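You operate a simulated robot arm through the tools that you are given. There is no shell and no other tool.

You are at the controls of a simulated robot arm. One attempt, no reset.

JOB
Put things in order on the short wooden bench. At the end: the grey spool stands where the pink bottle (marked "GREEN") stood; the yellow spool stands where the all blue tray stood; the pink bottle from the short wooden bench stands where the yellow spool stood; the all blue tray is on the brown carton; the blue spool stands where the grey spool stood; whatever was shut is shut again. Leave all else as you found it, and nothing knocked over.
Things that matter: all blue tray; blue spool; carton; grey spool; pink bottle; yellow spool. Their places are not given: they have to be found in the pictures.

It is judged by the outcome, as a careful person would: the job done as asked, and still so three seconds after it is handed in. It fails if anything else is knocked over, pushed out of place, dropped, spilled or broken.

ROBOT AND FRAMES
A 5-joint arm with a two-finger parallel gripper, fixed in place. Base frame: the origin is at the foot of the arm, x ahead of it, y to its left, z up; the work surface is at about z = 0. Lengths are in m, angles in degrees, forces in N, time in s.
With the tool pointing down near the work surface it reaches from about 0.26 to 0.6 m from the base axis. Its first joint turns from -66.0 to 66.0 degrees. The tool tilts only in the upright plane through the base axis and itself; it spins freely about its own axis. Payload 1.57 kg.
Tool frame: the origin (TCP) lies between the finger pads and is the grasp point; the fingertips stand 0.03 m ahead of it; z points along the fingers, y is the line along which they close. The gripper opens to 0.08 m. The fingers are 0.017 m wide and 0.012 m thick; the gripper's body (0.04 by 0.082 m) begins 0.08 m behind the TCP.
Orientation is that of the tool frame in the base frame, as [roll, pitch, yaw] about the fixed x, y, z axes, in that order (R = Rz(yaw) Ry(pitch) Rx(roll)). With the fingers straight down and closing along the base's y, the tool's x points along the base's -x, its y along +y and its z along -z.

CONTROLS
- The arm moves only by the tool move_arm. Its argument "commands" is a list of rows, each a list of 7 numbers: the shift along the tool's x, y, z in cm, then the turn, a rotation vector about the tool's x, y, z in degrees, then the gripper command, from -1 (shut) to 1 (fully open), values between in proportion. In form: [[dx, dy, dz, wx, wy, wz, hand], ...]. A call has 1 to 20 rows; each row is the pose to reach, as a shift and turn from the pose commanded when the call began, along the tool's axes at that moment. A row lasts 0.2 s, in which the tool goes at most 0.05 m and 8.6 degrees; a call with a longer step from one row to the next is refused whole, and so is a gripper value outside its range. A pose out of reach is approached as far as the arm can. The call stops where the force on the tool passes 40 N (or 10 N more than at its start, if that is more) or the arm is blocked; 0.2 s more then pass. The fingers move at their own pace (about 0.153 m/s each) and stop on an object; they squeeze with about 32 N. The grip force told is the motor's: it shows also when the fingers shut on nothing. Time passes only in rows, and 0.2 s behind the last, so rows that repeat a pose let the fingers close. The reply holds the time, the measured pose of the TCP, the force on the tool along the base axes, the opening and the grip force, in the units named above and with some noise, with the torque about the TCP (base axes, N m) and any sound that the robot's microphone picked up.
- Cameras (640 x 400 px; columns grow to the right, rows downward): "scene" is fixed at [0.0412, 0.3979, 0.518]; the picture's right is [-0.71, -0.71, 0.00], its down [-0.44, 0.44, -0.78] and it looks along [0.55, -0.55, -0.63] (base axes); focal length 224 px, centre (320, 200). "wrist" rides on the gripper at [0.072, -0.007, -0.122] in the tool frame; the picture's right is [0.09, 1.00, 0.00], its down [-0.84, 0.08, -0.54] and it looks along [-0.54, 0.05, 0.84] (tool axes); focal length 238 px, centre (320, 200).
- grab_frame(camera): a new picture of that camera. It takes no simulated time.
- point_at(camera, pixels): for up to 12 pixels [column, row] of the newest picture of that camera ("zoom" is the newest enlarged one), the place [x, y, z] in the base frame of the surface seen there, good to about 0.002 m. It takes no simulated time.
- zoom(camera, box): a new picture of the part [left, top, right, bottom] of that camera's present view, enlarged. It takes no simulated time.
- hand_in(): hands the job in; it is judged then, once.

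Open the gripper and draw the arm clear of the work before you hand the job in, unless the task says otherwise.

The tools are called after "Request:" by a JSON object that holds its "name" and its "arguments". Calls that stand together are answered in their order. move_arm: Moves the arm, as the interface text tells. Its arguments: {"type":"object","properties":{"commands":{"type":"array"}},"required":["commands"]} The other tools are called the same way: grab_frame (camera) takes a picture; point_at (camera, pixels) gives the place of the surface under pixels of a picture; zoom (camera, box) takes an enlarged picture of a part of a camera's view; hand_in () hands the job in.

At the start:

```text
time_s: 0.0
eef_pos: [0.3692, -0.128, 0.3639]
ee_rot: [-180.0, 0.0, 180.0]
wrist_force: [-0.3, -0.1, -0.6]
ft_torque: [0.0, -0.02, 0.0]
finger_gap: 0.0802
grasp_force: 0.1
```

scene: 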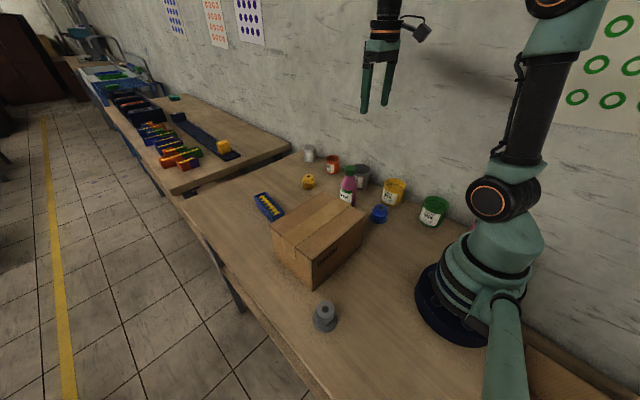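
wrist: 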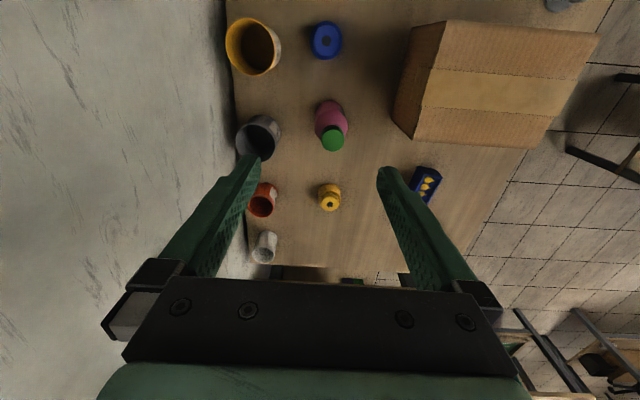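

The scene view shows the bench with the carton (~320,235), blue tray (~268,205), yellow spool (~308,181), pink bottle (~348,185), blue spool (~379,213) and grey spool (~325,315). I'll zoom in for detail.

Request:
{"name": "zoom", "arguments": {"camera": "scene", "box": [230, 130, 470, 280]}}

Request:
{"name": "zoom", "arguments": {"camera": "wrist", "box": [220, 0, 620, 250]}}

Request:
{"name": "zoom", "arguments": {"camera": "scene", "box": [70, 80, 290, 218]}}

```text
2.67 times, centred on (350, 205) of scene
```

zoom: 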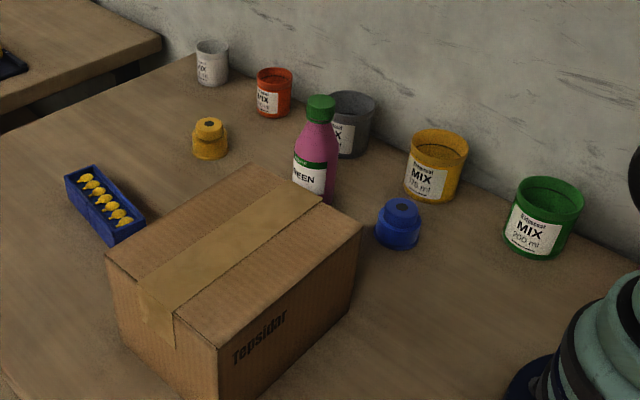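

```text
1.60 times, centred on (420, 125) of wrist
```

zoom: 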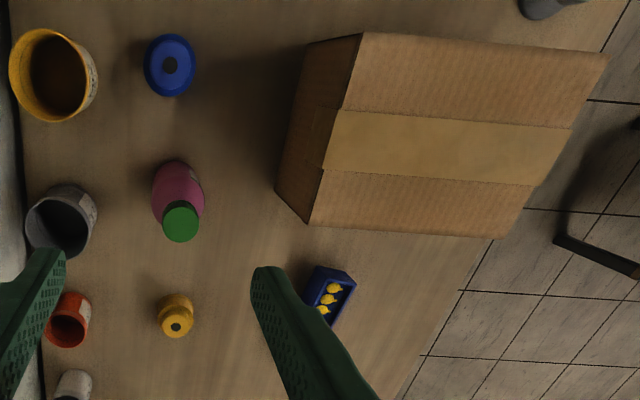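

```text
2.90 times, centred on (180, 149) of scene
```

zoom: 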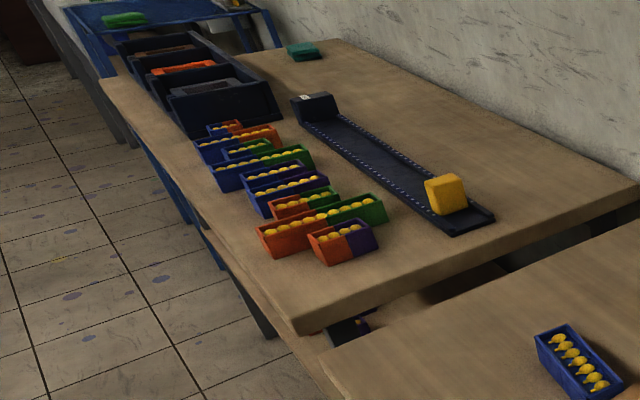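

The zooms show six yellow items in the blue tray, a taped-shut carton, and no other reachable bench. Now I'll measure the objects in the scene view.

Request:
{"name": "grab_frame", "arguments": {"camera": "scene"}}

Request:
{"name": "point_at", "arguments": {"camera": "scene", "pixels": [[308, 176], [308, 184], [379, 208], [379, 216], [325, 308], [325, 324], [350, 169], [347, 195], [254, 196], [264, 193], [284, 213], [273, 222]]}}

Request:
{"name": "point_at", "arguments": {"camera": "wrist", "pixels": [[414, 138], [447, 22], [598, 35], [532, 148], [393, 119], [420, 28], [331, 202], [326, 42], [333, 139], [428, 172], [330, 110], [329, 188]]}}

Request:
{"name": "zoom", "arguments": {"camera": "scene", "box": [240, 160, 320, 210]}}

```text
taken
```

scene: 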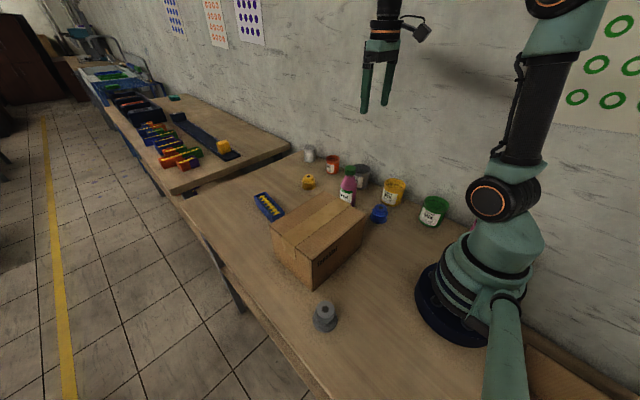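

```text
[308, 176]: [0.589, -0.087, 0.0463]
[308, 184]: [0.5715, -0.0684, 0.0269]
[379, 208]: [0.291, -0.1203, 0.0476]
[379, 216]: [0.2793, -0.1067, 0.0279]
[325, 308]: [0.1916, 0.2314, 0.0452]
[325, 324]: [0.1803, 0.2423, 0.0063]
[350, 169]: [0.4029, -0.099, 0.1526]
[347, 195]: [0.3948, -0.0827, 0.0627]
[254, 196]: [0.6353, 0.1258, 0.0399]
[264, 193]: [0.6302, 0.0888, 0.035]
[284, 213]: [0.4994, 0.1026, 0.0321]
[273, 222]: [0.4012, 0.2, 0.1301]
```

```text
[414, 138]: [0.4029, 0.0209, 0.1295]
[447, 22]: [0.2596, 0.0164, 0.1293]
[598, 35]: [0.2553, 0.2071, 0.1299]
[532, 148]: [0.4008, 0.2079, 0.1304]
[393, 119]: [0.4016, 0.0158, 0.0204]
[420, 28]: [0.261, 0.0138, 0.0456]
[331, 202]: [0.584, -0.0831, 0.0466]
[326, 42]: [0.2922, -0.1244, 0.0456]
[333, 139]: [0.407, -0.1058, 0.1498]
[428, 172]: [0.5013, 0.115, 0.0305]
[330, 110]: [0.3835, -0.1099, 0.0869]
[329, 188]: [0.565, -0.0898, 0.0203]
```

```text
8.00 times, centred on (280, 185) of scene
```

zoom: 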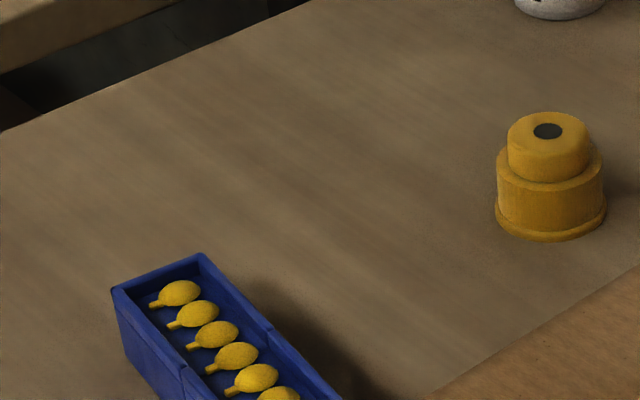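

The carton top spans about x 0.257–0.402, y 0.018–0.208 at z≈0.13; the objects are at roughly yellow (0.589,-0.087), blue (0.291,-0.122), grey (0.19,0.235), bottle (0.40,-0.103), tray around (0.567,0.11). Next I'll measure neighbours (cups) and finer outlines with the wrist zoom.

Request:
{"name": "zoom", "arguments": {"camera": "wrist", "box": [220, 0, 380, 100]}}

Request:
{"name": "point_at", "arguments": {"camera": "wrist", "pixels": [[278, 40], [253, 20], [229, 40], [253, 70], [340, 40], [312, 42], [260, 150], [280, 135], [263, 200], [276, 195], [264, 250], [275, 243]]}}

Request:
{"name": "zoom", "arguments": {"camera": "scene", "box": [320, 155, 416, 215]}}

Request:
{"name": "zoom", "arguments": {"camera": "scene", "box": [285, 285, 365, 335]}}

```text
4.00 times, centred on (300, 50) of wrist
```

zoom: 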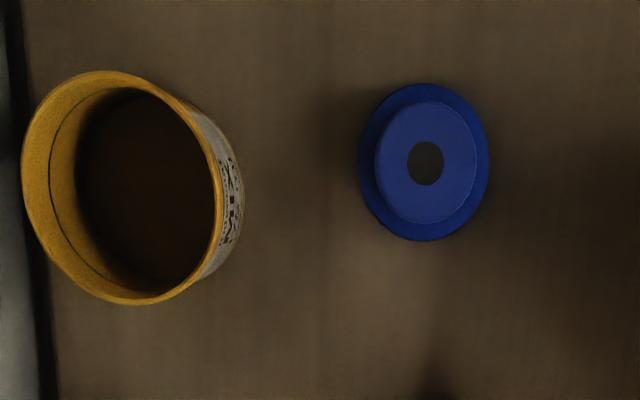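

```text
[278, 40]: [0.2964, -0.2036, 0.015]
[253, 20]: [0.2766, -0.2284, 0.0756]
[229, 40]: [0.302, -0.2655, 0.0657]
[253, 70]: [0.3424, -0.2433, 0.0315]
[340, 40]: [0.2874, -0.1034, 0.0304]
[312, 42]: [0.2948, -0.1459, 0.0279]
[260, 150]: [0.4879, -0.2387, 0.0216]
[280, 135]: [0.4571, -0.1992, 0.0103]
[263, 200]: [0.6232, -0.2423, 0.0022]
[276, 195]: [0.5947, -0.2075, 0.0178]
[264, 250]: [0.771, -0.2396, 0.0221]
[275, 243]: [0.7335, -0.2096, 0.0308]
```

```text
6.67 times, centred on (368, 185) of scene
```

zoom: 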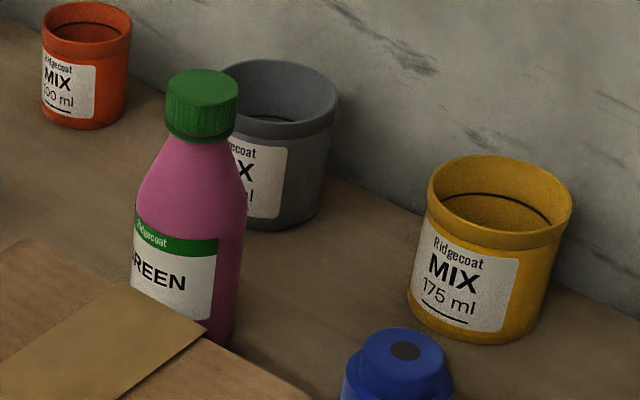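

```text
8.00 times, centred on (325, 310) of scene
```

zoom: 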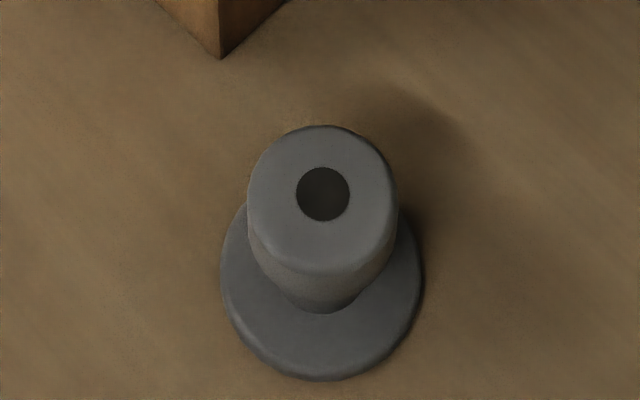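

Cups sit along y≈-0.235 with their front edges near y≈-0.20, so there is room. Now I'll measure the grey spool in the newest zoom (hole at 323,194; flange edges around 220–422).

Request:
{"name": "point_at", "arguments": {"camera": "zoom", "pixels": [[323, 135], [255, 195], [392, 195], [323, 262], [323, 345], [230, 280], [415, 280], [323, 370], [280, 280], [350, 290], [218, 55], [320, 194]]}}

Request:
{"name": "zoom", "arguments": {"camera": "scene", "box": [285, 165, 333, 195]}}

```text
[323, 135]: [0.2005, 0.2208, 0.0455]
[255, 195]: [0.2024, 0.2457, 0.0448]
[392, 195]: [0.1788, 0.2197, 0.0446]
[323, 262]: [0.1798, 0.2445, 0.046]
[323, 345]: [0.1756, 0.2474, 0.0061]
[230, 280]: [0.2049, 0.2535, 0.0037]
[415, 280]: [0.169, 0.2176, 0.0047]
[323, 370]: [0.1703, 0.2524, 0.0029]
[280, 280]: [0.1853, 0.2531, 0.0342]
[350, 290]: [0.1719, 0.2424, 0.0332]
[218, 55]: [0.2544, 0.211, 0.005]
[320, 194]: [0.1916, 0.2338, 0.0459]
```

```text
13.33 times, centred on (309, 180) of scene
```

zoom: 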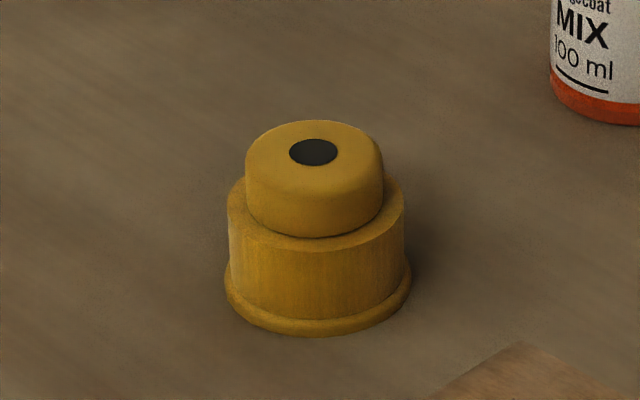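

Grey spool axis is at about (0.190, 0.233), knob ~0.036 m wide, flange ~0.051 m, top z≈0.046. Now measuring the yellow spool in the newest zoom (hole at 313,152).

Request:
{"name": "point_at", "arguments": {"camera": "zoom", "pixels": [[313, 152], [255, 160], [375, 160], [313, 128], [313, 180], [313, 225], [313, 245], [313, 310], [235, 255], [398, 255], [232, 290], [405, 285]]}}

Request:
{"name": "zoom", "arguments": {"camera": "scene", "box": [352, 196, 400, 226]}}

```text
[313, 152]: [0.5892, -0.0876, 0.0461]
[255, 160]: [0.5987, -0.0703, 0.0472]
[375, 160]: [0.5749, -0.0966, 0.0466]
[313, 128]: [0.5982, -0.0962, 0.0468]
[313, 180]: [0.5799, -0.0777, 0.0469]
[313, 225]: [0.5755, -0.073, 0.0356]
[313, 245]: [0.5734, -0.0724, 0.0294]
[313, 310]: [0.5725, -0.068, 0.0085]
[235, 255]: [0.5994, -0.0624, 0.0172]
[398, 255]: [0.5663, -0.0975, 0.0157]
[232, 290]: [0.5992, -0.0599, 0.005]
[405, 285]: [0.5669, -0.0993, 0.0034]
```

```text
13.33 times, centred on (376, 211) of scene
```

zoom: 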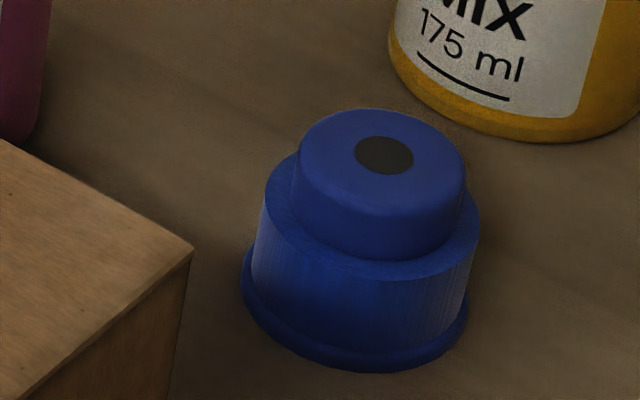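

Yellow spool axis is at about (0.589, -0.087), body up to z≈0.029. Now the blue spool in the newest zoom (hole at 384,155).

Request:
{"name": "point_at", "arguments": {"camera": "zoom", "pixels": [[384, 155], [305, 165], [458, 165], [384, 118], [384, 195], [365, 270], [265, 220], [475, 235], [260, 240], [472, 250], [365, 350], [192, 250]]}}

Request:
{"name": "zoom", "arguments": {"camera": "scene", "box": [244, 185, 292, 215]}}

```text
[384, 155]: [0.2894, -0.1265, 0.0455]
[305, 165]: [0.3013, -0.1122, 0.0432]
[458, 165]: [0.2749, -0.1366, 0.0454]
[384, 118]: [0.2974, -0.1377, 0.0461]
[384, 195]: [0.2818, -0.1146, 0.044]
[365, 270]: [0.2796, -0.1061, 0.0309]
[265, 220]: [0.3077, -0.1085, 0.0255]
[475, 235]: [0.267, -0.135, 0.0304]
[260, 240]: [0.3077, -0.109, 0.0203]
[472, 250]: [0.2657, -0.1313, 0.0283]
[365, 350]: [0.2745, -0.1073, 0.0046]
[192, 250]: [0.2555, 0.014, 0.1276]
```

```text
13.33 times, centred on (268, 200) of scene
```

zoom: 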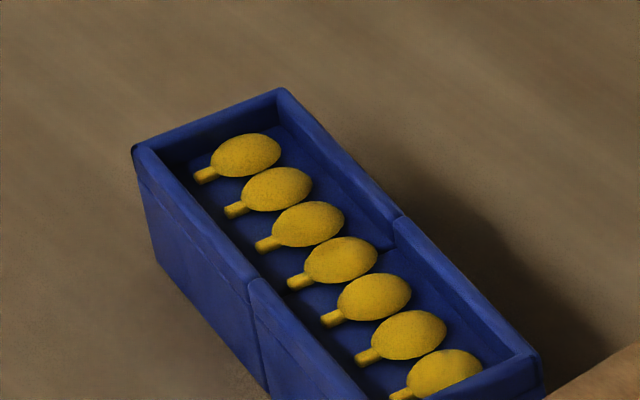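

Blue spool axis is at about (0.288, -0.125). The tray is two blue halves with a seam (centre ~(400,220)/(255,280) in the zoom); measuring its rim corners.

Request:
{"name": "point_at", "arguments": {"camera": "zoom", "pixels": [[137, 150], [281, 92], [255, 278], [398, 218], [535, 357], [160, 265], [255, 350], [450, 270], [340, 160], [247, 152], [340, 258], [300, 150]]}}

Request:
{"name": "zoom", "arguments": {"camera": "wrist", "box": [380, 150, 476, 210]}}

```text
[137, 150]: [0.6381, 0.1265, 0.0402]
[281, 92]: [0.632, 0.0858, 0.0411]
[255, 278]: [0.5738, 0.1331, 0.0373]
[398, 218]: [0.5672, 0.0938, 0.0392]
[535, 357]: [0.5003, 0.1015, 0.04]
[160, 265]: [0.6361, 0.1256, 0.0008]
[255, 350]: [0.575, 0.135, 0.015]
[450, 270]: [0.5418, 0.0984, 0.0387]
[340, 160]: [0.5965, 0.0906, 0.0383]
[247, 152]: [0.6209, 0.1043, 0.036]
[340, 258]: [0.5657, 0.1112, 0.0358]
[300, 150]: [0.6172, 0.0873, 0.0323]
```

```text
6.67 times, centred on (428, 180) of wrist
```

zoom: 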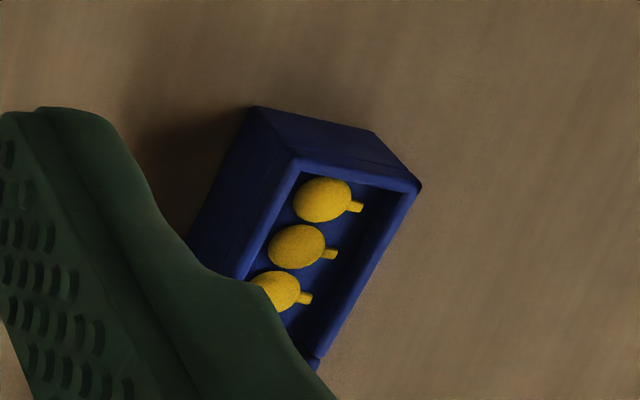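

Tray: centre ≈(0.570, 0.114), ~0.133 × 0.041 m, rim z≈0.040, long axis turned about -7° from x. I move above it (z≈0.20) with the fingers turned 7° and open.

Request:
{"name": "move_arm", "arguments": {"commands": [[-2, 2.4, 1.6, 0, 0, 0.7, 1], [-4, 4.8, 3.2, 0, 0, 1.4, 1], [-6, 7.2, 4.9, 0, 0, 2.1, 1], [-8, 9.7, 6.5, 0, 0, 2.8, 1], [-10, 12.1, 8.2, 0, 0, 3.4, 1], [-12, 14.5, 9.8, 0, 0, 4.1, 1], [-14, 16.9, 11.5, 0, 0, 4.8, 1], [-16, 19.3, 13.1, 0, 0, 5.5, 1], [-18, 21.8, 14.8, 0, 0, 6.2, 1], [-20.1, 24.18, 16.4, 0, 0, 6.8, 1], [-20.1, 24.18, 16.4, 0, 0, 6.8, 1]]}}

Request:
{"name": "grab_frame", "arguments": {"camera": "wrist"}}

Request:
{"name": "grab_frame", "arguments": {"camera": "scene"}}

```text
time_s: 2.4
eef_pos: [0.5707, 0.1142, 0.2]
ee_rot: [179.9, 0.0, 173.2]
wrist_force: [-0.5, 0.3, -0.4]
ft_torque: [0.02, 0.03, 0.0]
finger_gap: 0.0801
grasp_force: 0.1
```

```text
taken
```

wrist: 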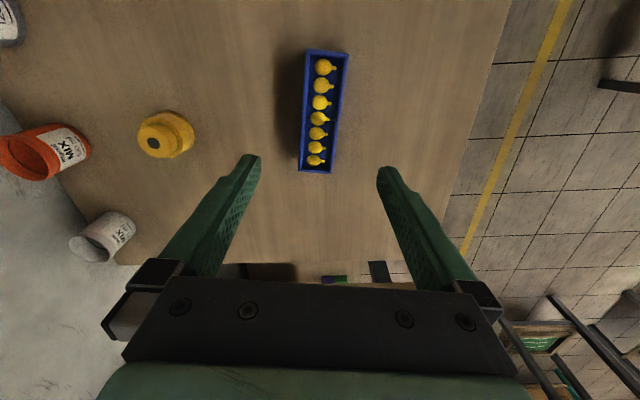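

```text
taken
```

scene: 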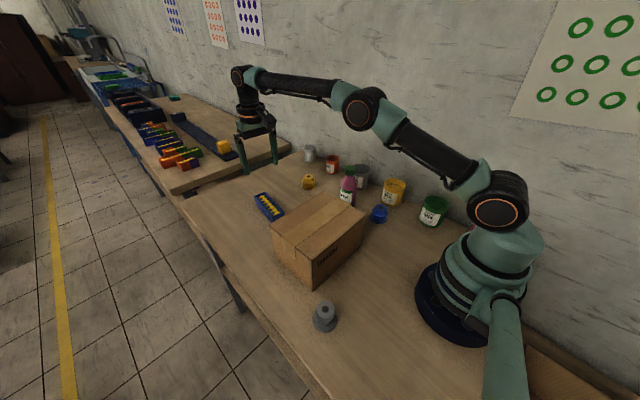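

The tray sits between the fingers at column ~320 in the wrist image. I'll check its rim corners from here with point_at before going down.

Request:
{"name": "point_at", "arguments": {"camera": "wrist", "pixels": [[308, 51], [347, 55], [299, 171], [332, 172], [303, 115], [340, 115], [310, 66], [343, 80], [300, 150], [335, 150], [322, 80], [317, 150]]}}

Request:
{"name": "zoom", "arguments": {"camera": "wrist", "box": [240, 30, 400, 180]}}

```text
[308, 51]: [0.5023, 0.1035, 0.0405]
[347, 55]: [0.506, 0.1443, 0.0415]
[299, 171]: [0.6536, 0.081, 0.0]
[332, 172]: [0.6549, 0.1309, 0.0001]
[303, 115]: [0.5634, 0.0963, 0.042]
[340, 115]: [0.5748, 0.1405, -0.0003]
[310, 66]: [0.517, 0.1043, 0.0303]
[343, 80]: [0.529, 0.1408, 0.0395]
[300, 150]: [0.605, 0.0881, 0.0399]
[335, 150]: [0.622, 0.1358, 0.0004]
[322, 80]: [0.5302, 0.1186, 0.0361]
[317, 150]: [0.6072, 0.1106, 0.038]
```

```text
2.67 times, centred on (320, 105) of wrist
```

zoom: 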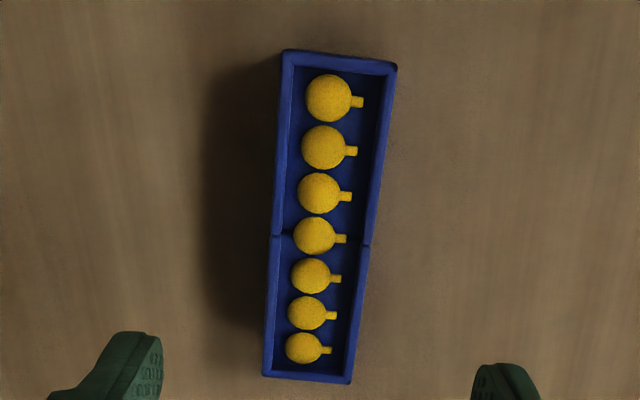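

The measurements agree (centre ≈(0.569, 0.115), axis ≈ -7°). I descend straight to TCP z≈0.036 with the fingers open.

Request:
{"name": "move_arm", "arguments": {"commands": [[0, 0, 2.5, 0, 0, 0, 1], [0, 0, 5, 0, 0, 0, 1], [0, 0, 7.5, 0, 0, 0, 1], [0, 0, 10, 0, 0, 0, 1], [0, 0, 12, 0, 0, 0, 1], [0, 0, 14, 0, 0, 0, 1], [0, 0, 15.3, 0, 0, 0, 1], [0, 0, 16.3, 0, 0, 0, 1], [0, 0, 16.3, 0, 0, 0, 1]]}}

Request:
{"name": "grab_frame", "arguments": {"camera": "wrist"}}

Request:
{"name": "zoom", "arguments": {"camera": "scene", "box": [220, 130, 348, 230]}}

```text
time_s: 4.4
eef_pos: [0.5707, 0.1139, 0.0367]
ee_rot: [180.0, 0.0, 173.3]
wrist_force: [0.2, -0.1, -0.6]
ft_torque: [0.02, -0.01, -0.01]
finger_gap: 0.0797
grasp_force: 0.0
```

```text
taken
```

wrist: 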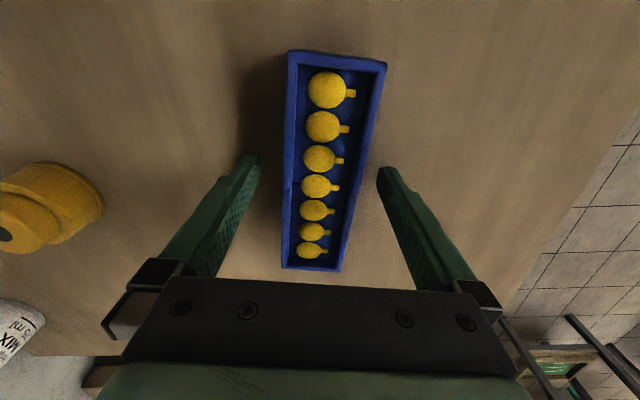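

```text
4.00 times, centred on (284, 180) of scene
```

zoom: 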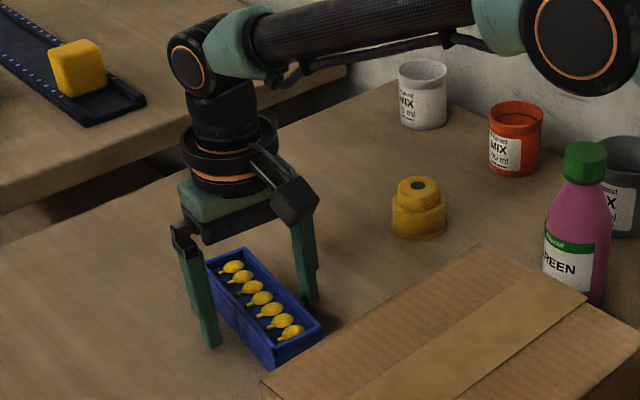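

The fingers straddle the tray at its middle (wrist image: tray between pads at columns 285–385). I close gradually on it.

Request:
{"name": "move_arm", "arguments": {"commands": [[0, 0, 0, 0, 0, 0, 0.5], [0, 0, 0, 0, 0, 0, 0.2], [0, 0, 0, 0, 0, 0, 0.05], [0, 0, 0, 0, 0, 0, -0.1], [0, 0, 0, 0, 0, 0, -0.5], [0, 0, 0, 0, 0, 0, -1], [0, 0, 0, 0, 0, 0, -1]]}}

Request:
{"name": "grab_frame", "arguments": {"camera": "wrist"}}

```text
time_s: 6.0
eef_pos: [0.5705, 0.1138, 0.0373]
ee_rot: [180.0, 0.0, 173.2]
wrist_force: [-0.8, -0.1, 0.8]
ft_torque: [-0.01, -0.02, -0.02]
finger_gap: 0.0444
grasp_force: 31.9
```

```text
taken
```

wrist: 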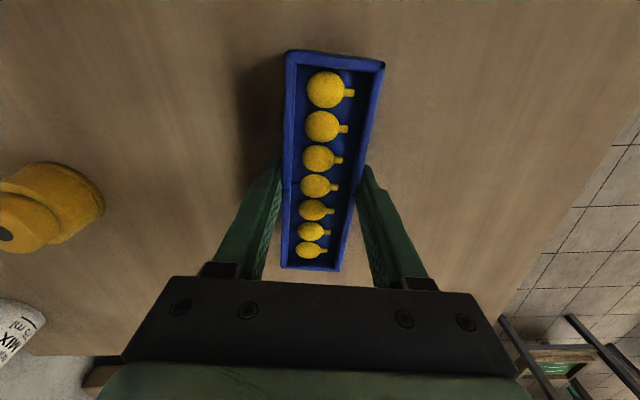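

The grip holds at gap 0.044 with 32 N and the tray hasn't shifted. I lift slowly a few cm and look.

Request:
{"name": "move_arm", "arguments": {"commands": [[0, 0, -0.3, 0, 0, 0, -1], [0, 0, -0.8, 0, 0, 0, -1], [0, 0, -1.5, 0, 0, 0, -1], [0, 0, -2.3, 0, 0, 0, -1], [0, 0, -3.1, 0, 0, 0, -1], [0, 0, -4, 0, 0, 0, -1], [0, 0, -4.6, 0, 0, 0, -1], [0, 0, -5, 0, 0, 0, -1], [0, 0, -5, 0, 0, 0, -1]]}}

Request:
{"name": "grab_frame", "arguments": {"camera": "wrist"}}

Request:
{"name": "zoom", "arguments": {"camera": "scene", "box": [220, 130, 348, 230]}}

```text
time_s: 8.0
eef_pos: [0.5712, 0.1134, 0.0871]
ee_rot: [-180.0, 0.0, 173.2]
wrist_force: [-0.2, -1.0, -0.6]
ft_torque: [0.0, -0.02, 0.03]
finger_gap: 0.0444
grasp_force: 31.9
```

```text
taken
```

wrist: 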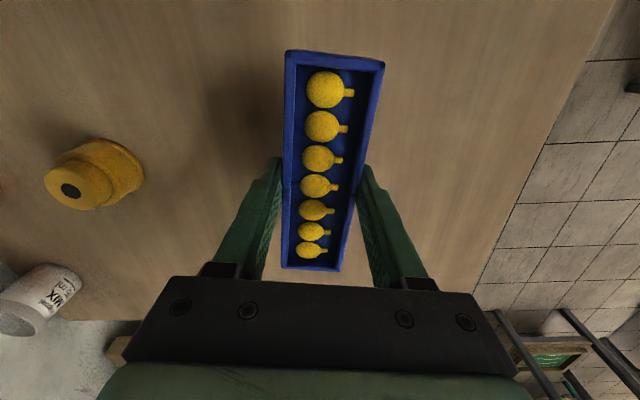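

```text
4.00 times, centred on (284, 180) of scene
```

zoom: 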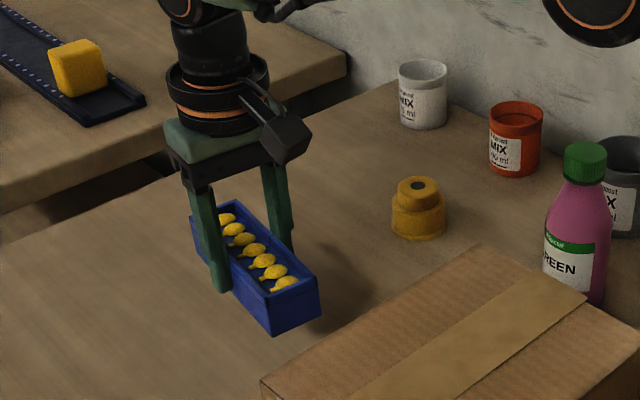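

The tray hangs level with all seven bulbs in place. I lift further to z≈0.22, gently.

Request:
{"name": "move_arm", "arguments": {"commands": [[0, 0, -0.5, 0, 0, 0, -1], [0, 0, -1.3, 0, 0, 0, -1], [0, 0, -2.5, 0, 0, 0, -1], [0, 0, -4, 0, 0, 0, -1], [0, 0, -5.5, 0, 0, 0, -1], [0, 0, -7, 0, 0, 0, -1], [0, 0, -8.5, 0, 0, 0, -1], [0, 0, -10, 0, 0, 0, -1], [0, 0, -11.3, 0, 0, 0, -1], [0, 0, -12.4, 0, 0, 0, -1], [0, 0, -13.1, 0, 0, 0, -1], [0, 0, -13.3, 0, 0, 0, -1], [0, 0, -13.3, 0, 0, 0, -1]]}}

```text
time_s: 10.8
eef_pos: [0.571, 0.115, 0.2196]
ee_rot: [180.0, 0.0, 173.3]
wrist_force: [-0.5, -0.5, -1.5]
ft_torque: [0.0, 0.0, 0.02]
finger_gap: 0.0446
grasp_force: 31.5
```

At z≈0.22 the tray clears the carton. I carry it to above the carton centre (0.33, 0.113) while turning it 83° so its length runs along the carton's long side (y).

Request:
{"name": "move_arm", "arguments": {"commands": [[0.36, -0.04, 0, 0, 0, 1.25, -1], [1.19, -0.15, 0, 0, 0, 4.16, -1], [2.38, -0.29, 0, 0, 0, 8.32, -1], [3.81, -0.47, 0, 0, 0, 13.31, -1], [5.36, -0.66, 0, 0, 0, 18.72, -1], [7.03, -0.86, 0, 0, 0, 24.54, -1], [8.7, -1.07, 0, 0, 0, 30.37, -1], [10.37, -1.27, 0, 0, 0, 36.19, -1], [12.04, -1.47, 0, 0, 0, 42.02, -1], [13.71, -1.68, 0, 0, 0, 47.84, -1], [15.38, -1.88, 0, 0, 0, 53.66, -1], [17.05, -2.09, 0, 0, 0, 59.49, -1], [18.6, -2.28, 0, 0, 0, 64.9, -1], [20.03, -2.45, 0, 0, 0, 69.89, -1], [21.34, -2.61, 0, 0, 0, 74.46, -1], [22.41, -2.74, 0, 0, 0, 78.21, -1], [23.24, -2.85, 0, 0, 0, 81.12, -1], [23.72, -2.91, 0, 0, 0, 82.78, -1], [23.84, -2.92, 0, 0, 0, 83.2, -1], [23.84, -2.92, 0, 0, 0, 83.2, -1]]}}

Request:
{"name": "grab_frame", "arguments": {"camera": "scene"}}

Request:
{"name": "grab_frame", "arguments": {"camera": "wrist"}}

```text
time_s: 15.0
eef_pos: [0.3313, 0.1133, 0.2206]
ee_rot: [179.9, 0.0, 90.0]
wrist_force: [0.4, -1.0, 0.2]
ft_torque: [0.02, -0.01, -0.01]
finger_gap: 0.0447
grasp_force: 31.7
```

```text
taken
```

scene: 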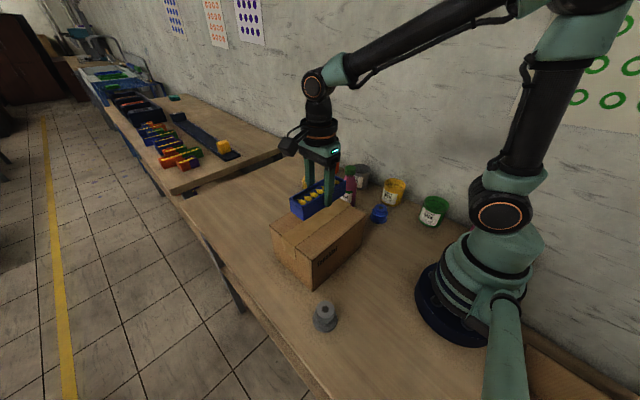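

```text
taken
```

wrist: 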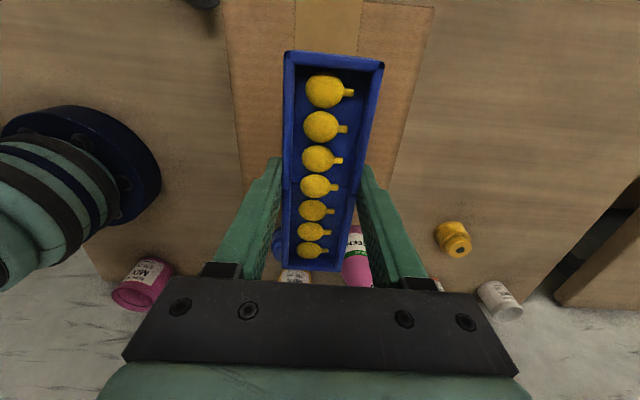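

The tray is centred over the carton lid and level. I lower it slowly about 5 cm to just above the lid.

Request:
{"name": "move_arm", "arguments": {"commands": [[0, 0, 0.4, 0, 0, 0, -1], [0, 0, 1, 0, 0, 0, -1], [0, 0, 1.8, 0, 0, 0, -1], [0, 0, 2.6, 0, 0, 0, -1], [0, 0, 3.4, 0, 0, 0, -1], [0, 0, 4, 0, 0, 0, -1], [0, 0, 4.5, 0, 0, 0, -1], [0, 0, 4.8, 0, 0, 0, -1], [0, 0, 5, 0, 0, 0, -1], [0, 0, 5, 0, 0, 0, -1]]}}

Request:
{"name": "zoom", "arguments": {"camera": "scene", "box": [250, 130, 400, 290]}}

```text
time_s: 17.2
eef_pos: [0.3311, 0.1135, 0.1704]
ee_rot: [180.0, 0.0, 90.0]
wrist_force: [0.0, -0.8, -1.7]
ft_torque: [0.04, -0.02, 0.01]
finger_gap: 0.0447
grasp_force: 31.9
```

```text
2.50 times, centred on (325, 210) of scene
```

zoom: 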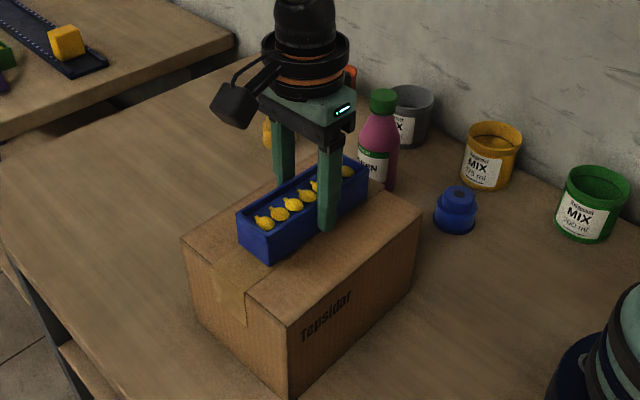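

The tray is a few mm above the lid at TCP z=0.170. I creep down in 1 mm steps, watching the force.

Request:
{"name": "move_arm", "arguments": {"commands": [[0, 0, 0.1, 0, 0, 0, -1], [0, 0, 0.2, 0, 0, 0, -1], [0, 0, 0.2, 0, 0, 0, -1]]}}

```text
time_s: 18.0
eef_pos: [0.3298, 0.1132, 0.1688]
ee_rot: [-179.9, 0.0, 89.9]
wrist_force: [-0.4, -0.2, -0.7]
ft_torque: [0.02, 0.0, 0.02]
finger_gap: 0.0444
grasp_force: 32.2
```

No contact yet at z≈0.1688; I continue down 1 mm at a time.

Request:
{"name": "move_arm", "arguments": {"commands": [[0, 0, 0.1, 0, 0, 0, -1], [0, 0, 0.1, 0, 0, 0, -1]]}}

Request:
{"name": "move_arm", "arguments": {"commands": [[0, 0, 0.1, 0, 0, 0, -1], [0, 0, 0.1, 0, 0, 0, -1]]}}

```text
time_s: 18.6
eef_pos: [0.3306, 0.1128, 0.1682]
ee_rot: [-180.0, 0.0, 90.1]
wrist_force: [-0.5, 0.0, -1.0]
ft_torque: [0.0, 0.04, -0.01]
finger_gap: 0.0444
grasp_force: 31.5
```

```text
time_s: 19.2
eef_pos: [0.3299, 0.1138, 0.1661]
ee_rot: [180.0, 0.0, 90.0]
wrist_force: [-6.1, 0.5, 16.1]
ft_torque: [-0.19, 0.28, -0.01]
finger_gap: 0.0443
grasp_force: 32.5
```

Contact shows (16 N upward), so the tray rests on the lid. I back off slightly to ease the pressing, then open the fingers gradually to about 7 cm.

Request:
{"name": "move_arm", "arguments": {"commands": [[0, 0, -0.06, 0, 0, 0, -1], [0, 0, -0.06, 0, 0, 0, 0.0], [0, 0, -0.06, 0, 0, 0, 0.15], [0, 0, -0.06, 0, 0, 0, 0.3], [0, 0, -0.06, 0, 0, 0, 0.5], [0, 0, -0.06, 0, 0, 0, 0.75], [0, 0, -0.06, 0, 0, 0, 0.75]]}}

Request:
{"name": "grab_frame", "arguments": {"camera": "wrist"}}

Request:
{"name": "zoom", "arguments": {"camera": "scene", "box": [250, 130, 400, 290]}}

```text
time_s: 20.8
eef_pos: [0.33, 0.1138, 0.1667]
ee_rot: [-180.0, 0.0, 90.0]
wrist_force: [-0.5, -0.1, 0.2]
ft_torque: [-0.02, -0.02, 0.01]
finger_gap: 0.07
grasp_force: 0.1
```

```text
taken
```

wrist: 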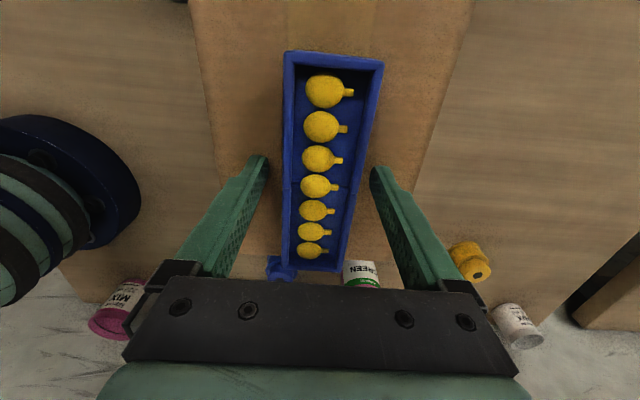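

```text
2.50 times, centred on (325, 210) of scene
```

zoom: 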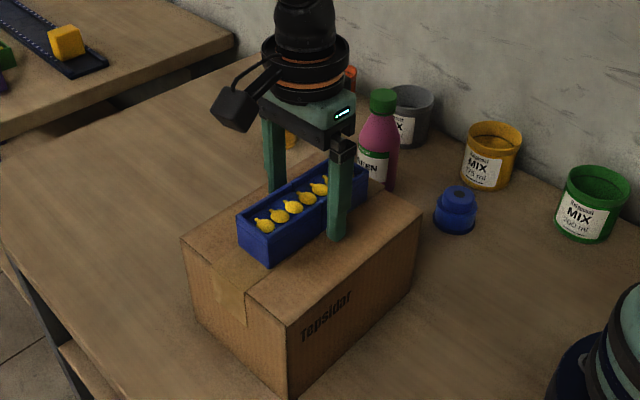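

The tray is released and sits squarely on the carton. I lift straight up, then go above the yellow spool (0.589, -0.087), keeping the present yaw so the fingers will close along x.

Request:
{"name": "move_arm", "arguments": {"commands": [[0, 0, -1.5, 0, 0, 0, 0.75], [0, 0, -4, 0, 0, 0, 0.75], [0, 0, -7, 0, 0, 0, 1], [0, 0, -9, 0, 0, 0, 1], [-2, 2.6, -9, 0, 0, 0, 1], [-4, 5.2, -9, 0, 0, 0, 1], [-6, 7.8, -9, 0, 0, 0, 1], [-8, 10.4, -9, 0, 0, 0, 1], [-10, 13, -8, 0, 0, 0, 1], [-12, 15.5, -7, 0, 0, 0, 1], [-14, 18.1, -6, 0, 0, 0, 1], [-16, 20.7, -5, 0, 0, 0, 1], [-18, 23.3, -4, 0, 0, 0, 1], [-20.05, 25.9, -3.3, 0, 0, 0, 1], [-20.05, 25.9, -3.3, 0, 0, 0, 1]]}}

Request:
{"name": "grab_frame", "arguments": {"camera": "wrist"}}

Request:
{"name": "grab_frame", "arguments": {"camera": "scene"}}

```text
time_s: 24.0
eef_pos: [0.5821, -0.0853, 0.1974]
ee_rot: [-179.8, 0.0, 90.0]
wrist_force: [0.0, -0.1, -0.5]
ft_torque: [0.01, 0.05, -0.02]
finger_gap: 0.08
grasp_force: 0.1
out of reach, approached as far as the arm can: row 14, 15
```

```text
taken
```

wrist: 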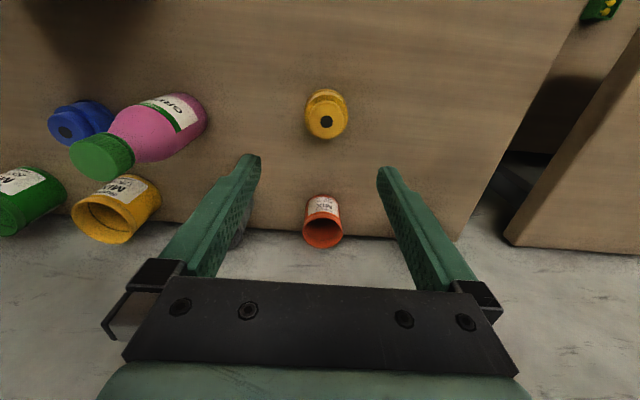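

```text
taken
```

scene: 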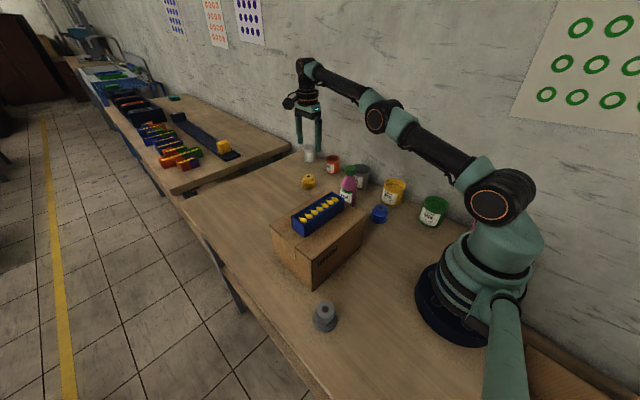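

At z≈0.2 the arm can reach only to r≈0.588, so it stopped 7 mm short; reach should grow lower down. I descend to z≈0.10 (fingertips still above the 0.047 spool) and check the position.

Request:
{"name": "move_arm", "arguments": {"commands": [[0, 0, 2, 0, 0, 0, 1], [0, 0, 4, 0, 0, 0, 1], [0, 0, 6, 0, 0, 0, 1], [0, 0, 8, 0, 0, 0, 1], [0, 0, 9.5, 0, 0, 0, 1], [0, 0, 10, 0, 0, 0, 1], [0, 0, 10, 0, 0, 0, 1]]}}

Request:
{"name": "grab_frame", "arguments": {"camera": "wrist"}}

```text
time_s: 25.6
eef_pos: [0.5809, -0.0856, 0.098]
ee_rot: [-180.0, 0.0, 90.1]
wrist_force: [0.3, -0.3, -0.1]
ft_torque: [0.0, -0.03, 0.03]
finger_gap: 0.08
grasp_force: 0.0
```

```text
taken
```

wrist: 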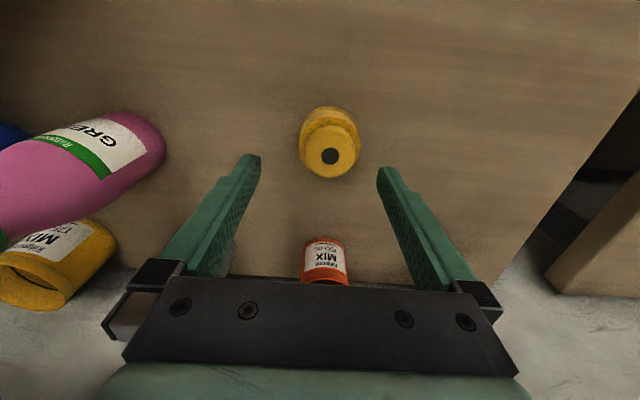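

The commanded pose was the clamped one, so I still need about +8 mm in x. Let me measure the spool from this view (hole at 329,156) first.

Request:
{"name": "zoom", "arguments": {"camera": "wrist", "box": [280, 90, 380, 190]}}

Request:
{"name": "point_at", "arguments": {"camera": "wrist", "pixels": [[329, 156], [310, 156], [350, 156], [330, 135], [330, 172], [329, 120]]}}

```text
4.00 times, centred on (330, 140) of wrist
```

zoom: 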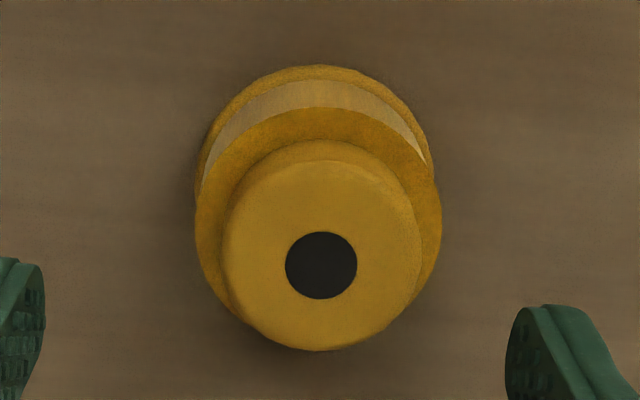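

```text
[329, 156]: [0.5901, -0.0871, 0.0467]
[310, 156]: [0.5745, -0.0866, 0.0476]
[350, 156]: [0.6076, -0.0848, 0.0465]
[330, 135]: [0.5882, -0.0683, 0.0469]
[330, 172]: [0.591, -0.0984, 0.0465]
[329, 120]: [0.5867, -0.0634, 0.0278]
```

Spool axis confirmed at (0.590, -0.087). I shift +9 mm in x, -1.5 mm in y, and descend to z≈0.08.

Request:
{"name": "move_arm", "arguments": {"commands": [[-0.08, 0.45, 0, 0, 0, 0, 1], [-0.15, 0.9, 0, 0, 0, 0, 1], [-0.15, 0.9, 1, 0, 0, 0, 1], [-0.15, 0.9, 1.8, 0, 0, 0, 1], [-0.15, 0.9, 1.8, 0, 0, 0, 1]]}}

```text
time_s: 26.8
eef_pos: [0.592, -0.0879, 0.0808]
ee_rot: [-179.9, 0.0, 90.0]
wrist_force: [-0.3, 0.0, -0.1]
ft_torque: [-0.02, 0.0, 0.0]
finger_gap: 0.08
grasp_force: 0.1
```

At (0.592, -0.088) — reachable. I descend 4.3 cm to TCP z≈0.038, fingers open around the spool.

Request:
{"name": "move_arm", "arguments": {"commands": [[0, -0.1, 1, 0, 0, 0, 1], [0, -0.1, 2, 0, 0, 0, 1], [0, -0.1, 3, 0, 0, 0, 1], [0, -0.1, 3.8, 0, 0, 0, 1], [0, -0.1, 4.3, 0, 0, 0, 1], [0, -0.1, 4.3, 0, 0, 0, 1]]}}

Request:
{"name": "grab_frame", "arguments": {"camera": "wrist"}}

Request:
{"name": "zoom", "arguments": {"camera": "scene", "box": [260, 110, 388, 210]}}

```text
time_s: 28.2
eef_pos: [0.5904, -0.0863, 0.0369]
ee_rot: [-179.9, 0.0, 90.0]
wrist_force: [-0.7, 0.0, 0.0]
ft_torque: [0.05, -0.01, 0.03]
finger_gap: 0.08
grasp_force: 0.1
```

```text
taken
```

wrist: 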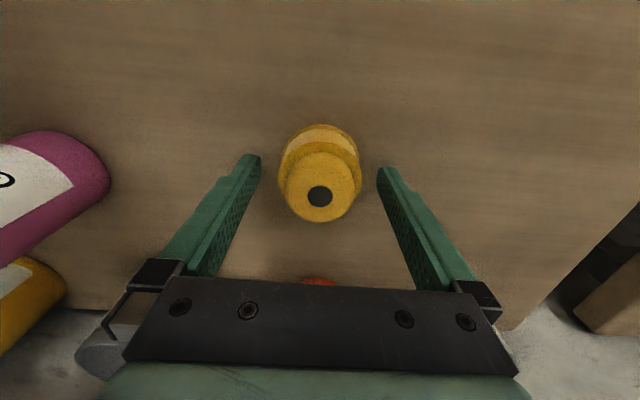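

```text
4.00 times, centred on (324, 160) of scene
```

zoom: 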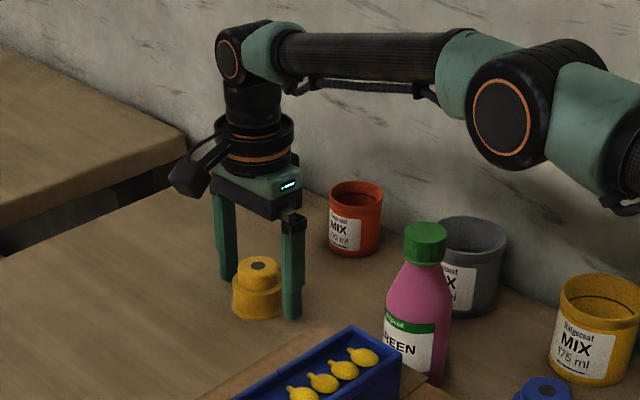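

The spool's hole (320,195) lies at the TCP's pixel, so it's centred. I close gradually.

Request:
{"name": "move_arm", "arguments": {"commands": [[0, 0, 0, 0, 0, 0, 0.5], [0, 0, 0, 0, 0, 0, 0.3], [0, 0, 0, 0, 0, 0, 0.15], [0, 0, 0, 0, 0, 0, 0], [0, 0, 0, 0, 0, 0, -0.5], [0, 0, 0, 0, 0, 0, -1], [0, 0, 0, 0, 0, 0, -1]]}}

Request:
{"name": "grab_frame", "arguments": {"camera": "wrist"}}

```text
time_s: 29.8
eef_pos: [0.5905, -0.0872, 0.0369]
ee_rot: [180.0, 0.0, 90.0]
wrist_force: [-0.1, -0.9, -0.2]
ft_torque: [-0.01, 0.01, 0.01]
finger_gap: 0.0381
grasp_force: 32.4
```

```text
taken
```

wrist: 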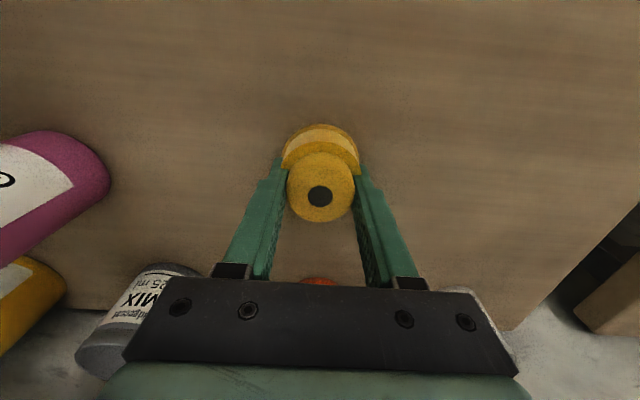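

The fingers are holding at gap 0.038 with 32 N. I lift 5 cm slowly and check that the spool comes along upright.

Request:
{"name": "move_arm", "arguments": {"commands": [[0, 0, -0.3, 0, 0, 0, -1], [0, 0, -0.8, 0, 0, 0, -1], [0, 0, -1.6, 0, 0, 0, -1], [0, 0, -2.6, 0, 0, 0, -1], [0, 0, -3.6, 0, 0, 0, -1], [0, 0, -4.5, 0, 0, 0, -1], [0, 0, -5, 0, 0, 0, -1], [0, 0, -5, 0, 0, 0, -1]]}}

Request:
{"name": "grab_frame", "arguments": {"camera": "wrist"}}

Request:
{"name": "zoom", "arguments": {"camera": "scene", "box": [260, 110, 388, 210]}}

```text
time_s: 31.6
eef_pos: [0.5896, -0.0865, 0.0884]
ee_rot: [-180.0, 0.0, 90.0]
wrist_force: [0.3, 0.0, -0.5]
ft_torque: [-0.03, 0.0, 0.0]
finger_gap: 0.0386
grasp_force: 32.1
```

```text
taken
```

wrist: 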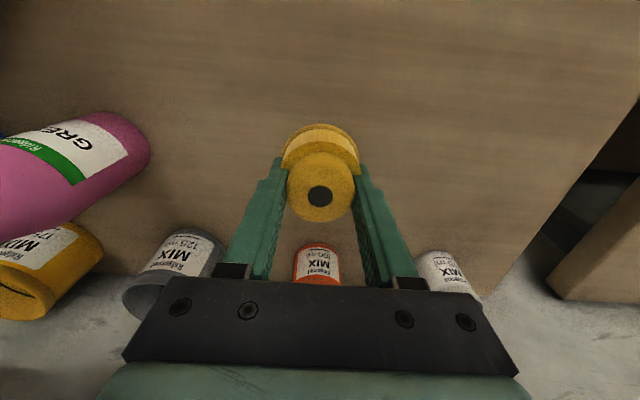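

```text
4.00 times, centred on (324, 160) of scene
```

zoom: 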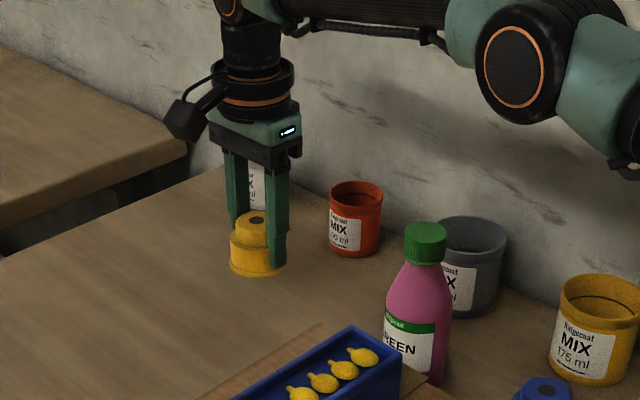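

The spool hangs upright. I carry it across to above the tray's old spot (0.570, 0.114) at this height; the bench between is clear.

Request:
{"name": "move_arm", "arguments": {"commands": [[0.6, -0.06, 0, 0, 0, 0, -1], [2, -0.2, 0, 0, 0, 0, -1], [4, -0.4, 0, 0, 0, 0, -1], [6.5, -0.65, 0, 0, 0, 0, -1], [9, -0.9, 0, 0, 0, 0, -1], [11.5, -1.15, 0, 0, 0, 0, -1], [14, -1.4, 0, 0, 0, 0, -1], [16.5, -1.65, 0, 0, 0, 0, -1], [18.5, -1.85, 0, 0, 0, 0, -1], [19.7, -1.97, 0, 0, 0, 0, -1], [20.07, -2, 0, 0, 0, 0, -1], [20.07, -2, 0, 0, 0, 0, -1]]}}

Request:
{"name": "grab_frame", "arguments": {"camera": "scene"}}

```text
time_s: 34.2
eef_pos: [0.5702, 0.1139, 0.0866]
ee_rot: [-180.0, 0.0, 90.0]
wrist_force: [0.1, 0.6, -0.4]
ft_torque: [0.04, -0.01, 0.02]
finger_gap: 0.0381
grasp_force: 32.2
```

```text
taken
```

scene: 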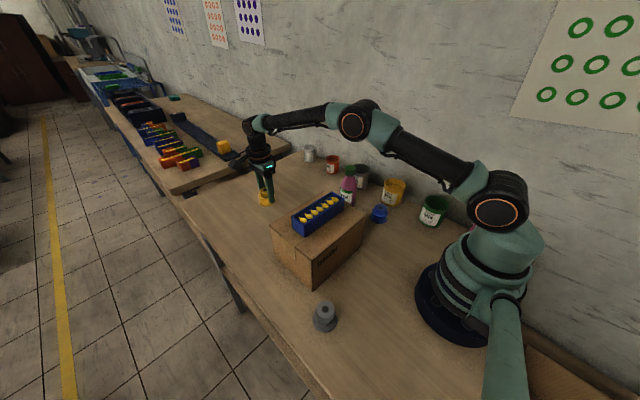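

At (0.570, 0.114) over the old tray spot. I lower the spool to about 2 mm above the bench height, then creep.

Request:
{"name": "move_arm", "arguments": {"commands": [[0, 0, 0.6, 0, 0, 0, -1], [0, 0, 1.6, 0, 0, 0, -1], [0, 0, 2.8, 0, 0, 0, -1], [0, 0, 3.8, 0, 0, 0, -1], [0, 0, 4.4, 0, 0, 0, -1], [0, 0, 4.7, 0, 0, 0, -1], [0, 0, 4.8, 0, 0, 0, -1], [0, 0, 4.8, 0, 0, 0, -1]]}}

Request:
{"name": "move_arm", "arguments": {"commands": [[0, 0, 0.1, 0, 0, 0, -1], [0, 0, 0.1, 0, 0, 0, -1]]}}

```text
time_s: 36.0
eef_pos: [0.5707, 0.114, 0.0398]
ee_rot: [180.0, 0.0, 90.0]
wrist_force: [0.4, -0.4, 0.4]
ft_torque: [0.03, -0.01, 0.0]
finger_gap: 0.0381
grasp_force: 32.0
```

```text
time_s: 36.6
eef_pos: [0.57, 0.1159, 0.038]
ee_rot: [180.0, -0.1, 90.0]
wrist_force: [-0.2, -0.3, -0.1]
ft_torque: [-0.01, 0.0, 0.0]
finger_gap: 0.038
grasp_force: 32.2
```

No contact yet at z≈0.038; two more 1 mm steps, checking force each time.

Request:
{"name": "move_arm", "arguments": {"commands": [[0, 0, 0.1, 0, 0, 0, -1], [0, 0, 0.1, 0, 0, 0, -1]]}}

```text
time_s: 37.2
eef_pos: [0.5696, 0.114, 0.0377]
ee_rot: [-179.9, 0.0, 90.0]
wrist_force: [0.0, -1.1, -0.3]
ft_torque: [0.0, -0.01, -0.02]
finger_gap: 0.0383
grasp_force: 32.0
```

Still no contact force; another 1 mm.

Request:
{"name": "move_arm", "arguments": {"commands": [[0, 0, 0.1, 0, 0, 0, -1], [0, 0, 0.1, 0, 0, 0, -1]]}}

```text
time_s: 37.8
eef_pos: [0.5712, 0.1147, 0.037]
ee_rot: [-180.0, 0.0, 90.0]
wrist_force: [-3.5, -0.4, 8.9]
ft_torque: [-0.01, 0.13, 0.02]
finger_gap: 0.0382
grasp_force: 32.0
```

Contact (9 N), so the spool stands on the bench. I open the fingers gradually and check.

Request:
{"name": "move_arm", "arguments": {"commands": [[0, 0, -0.04, 0, 0, 0, -1], [0, 0, -0.04, 0, 0, 0, -0.1], [0, 0, -0.04, 0, 0, 0, 0.1], [0, 0, -0.04, 0, 0, 0, 0.3], [0, 0, -0.04, 0, 0, 0, 0.6], [0, 0, -0.04, 0, 0, 0, 1], [0, 0, -0.04, 0, 0, 0, 1]]}}

Request:
{"name": "grab_frame", "arguments": {"camera": "wrist"}}

```text
time_s: 39.4
eef_pos: [0.5708, 0.1138, 0.0363]
ee_rot: [180.0, 0.1, 90.0]
wrist_force: [0.7, -0.1, -0.4]
ft_torque: [0.01, -0.02, 0.04]
finger_gap: 0.0799
grasp_force: 0.0
```

```text
taken
```

wrist: 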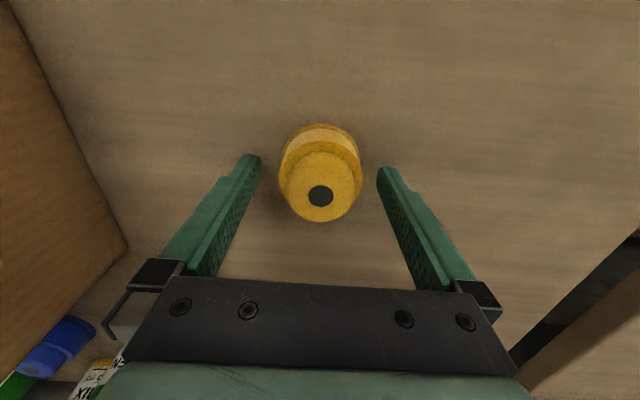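

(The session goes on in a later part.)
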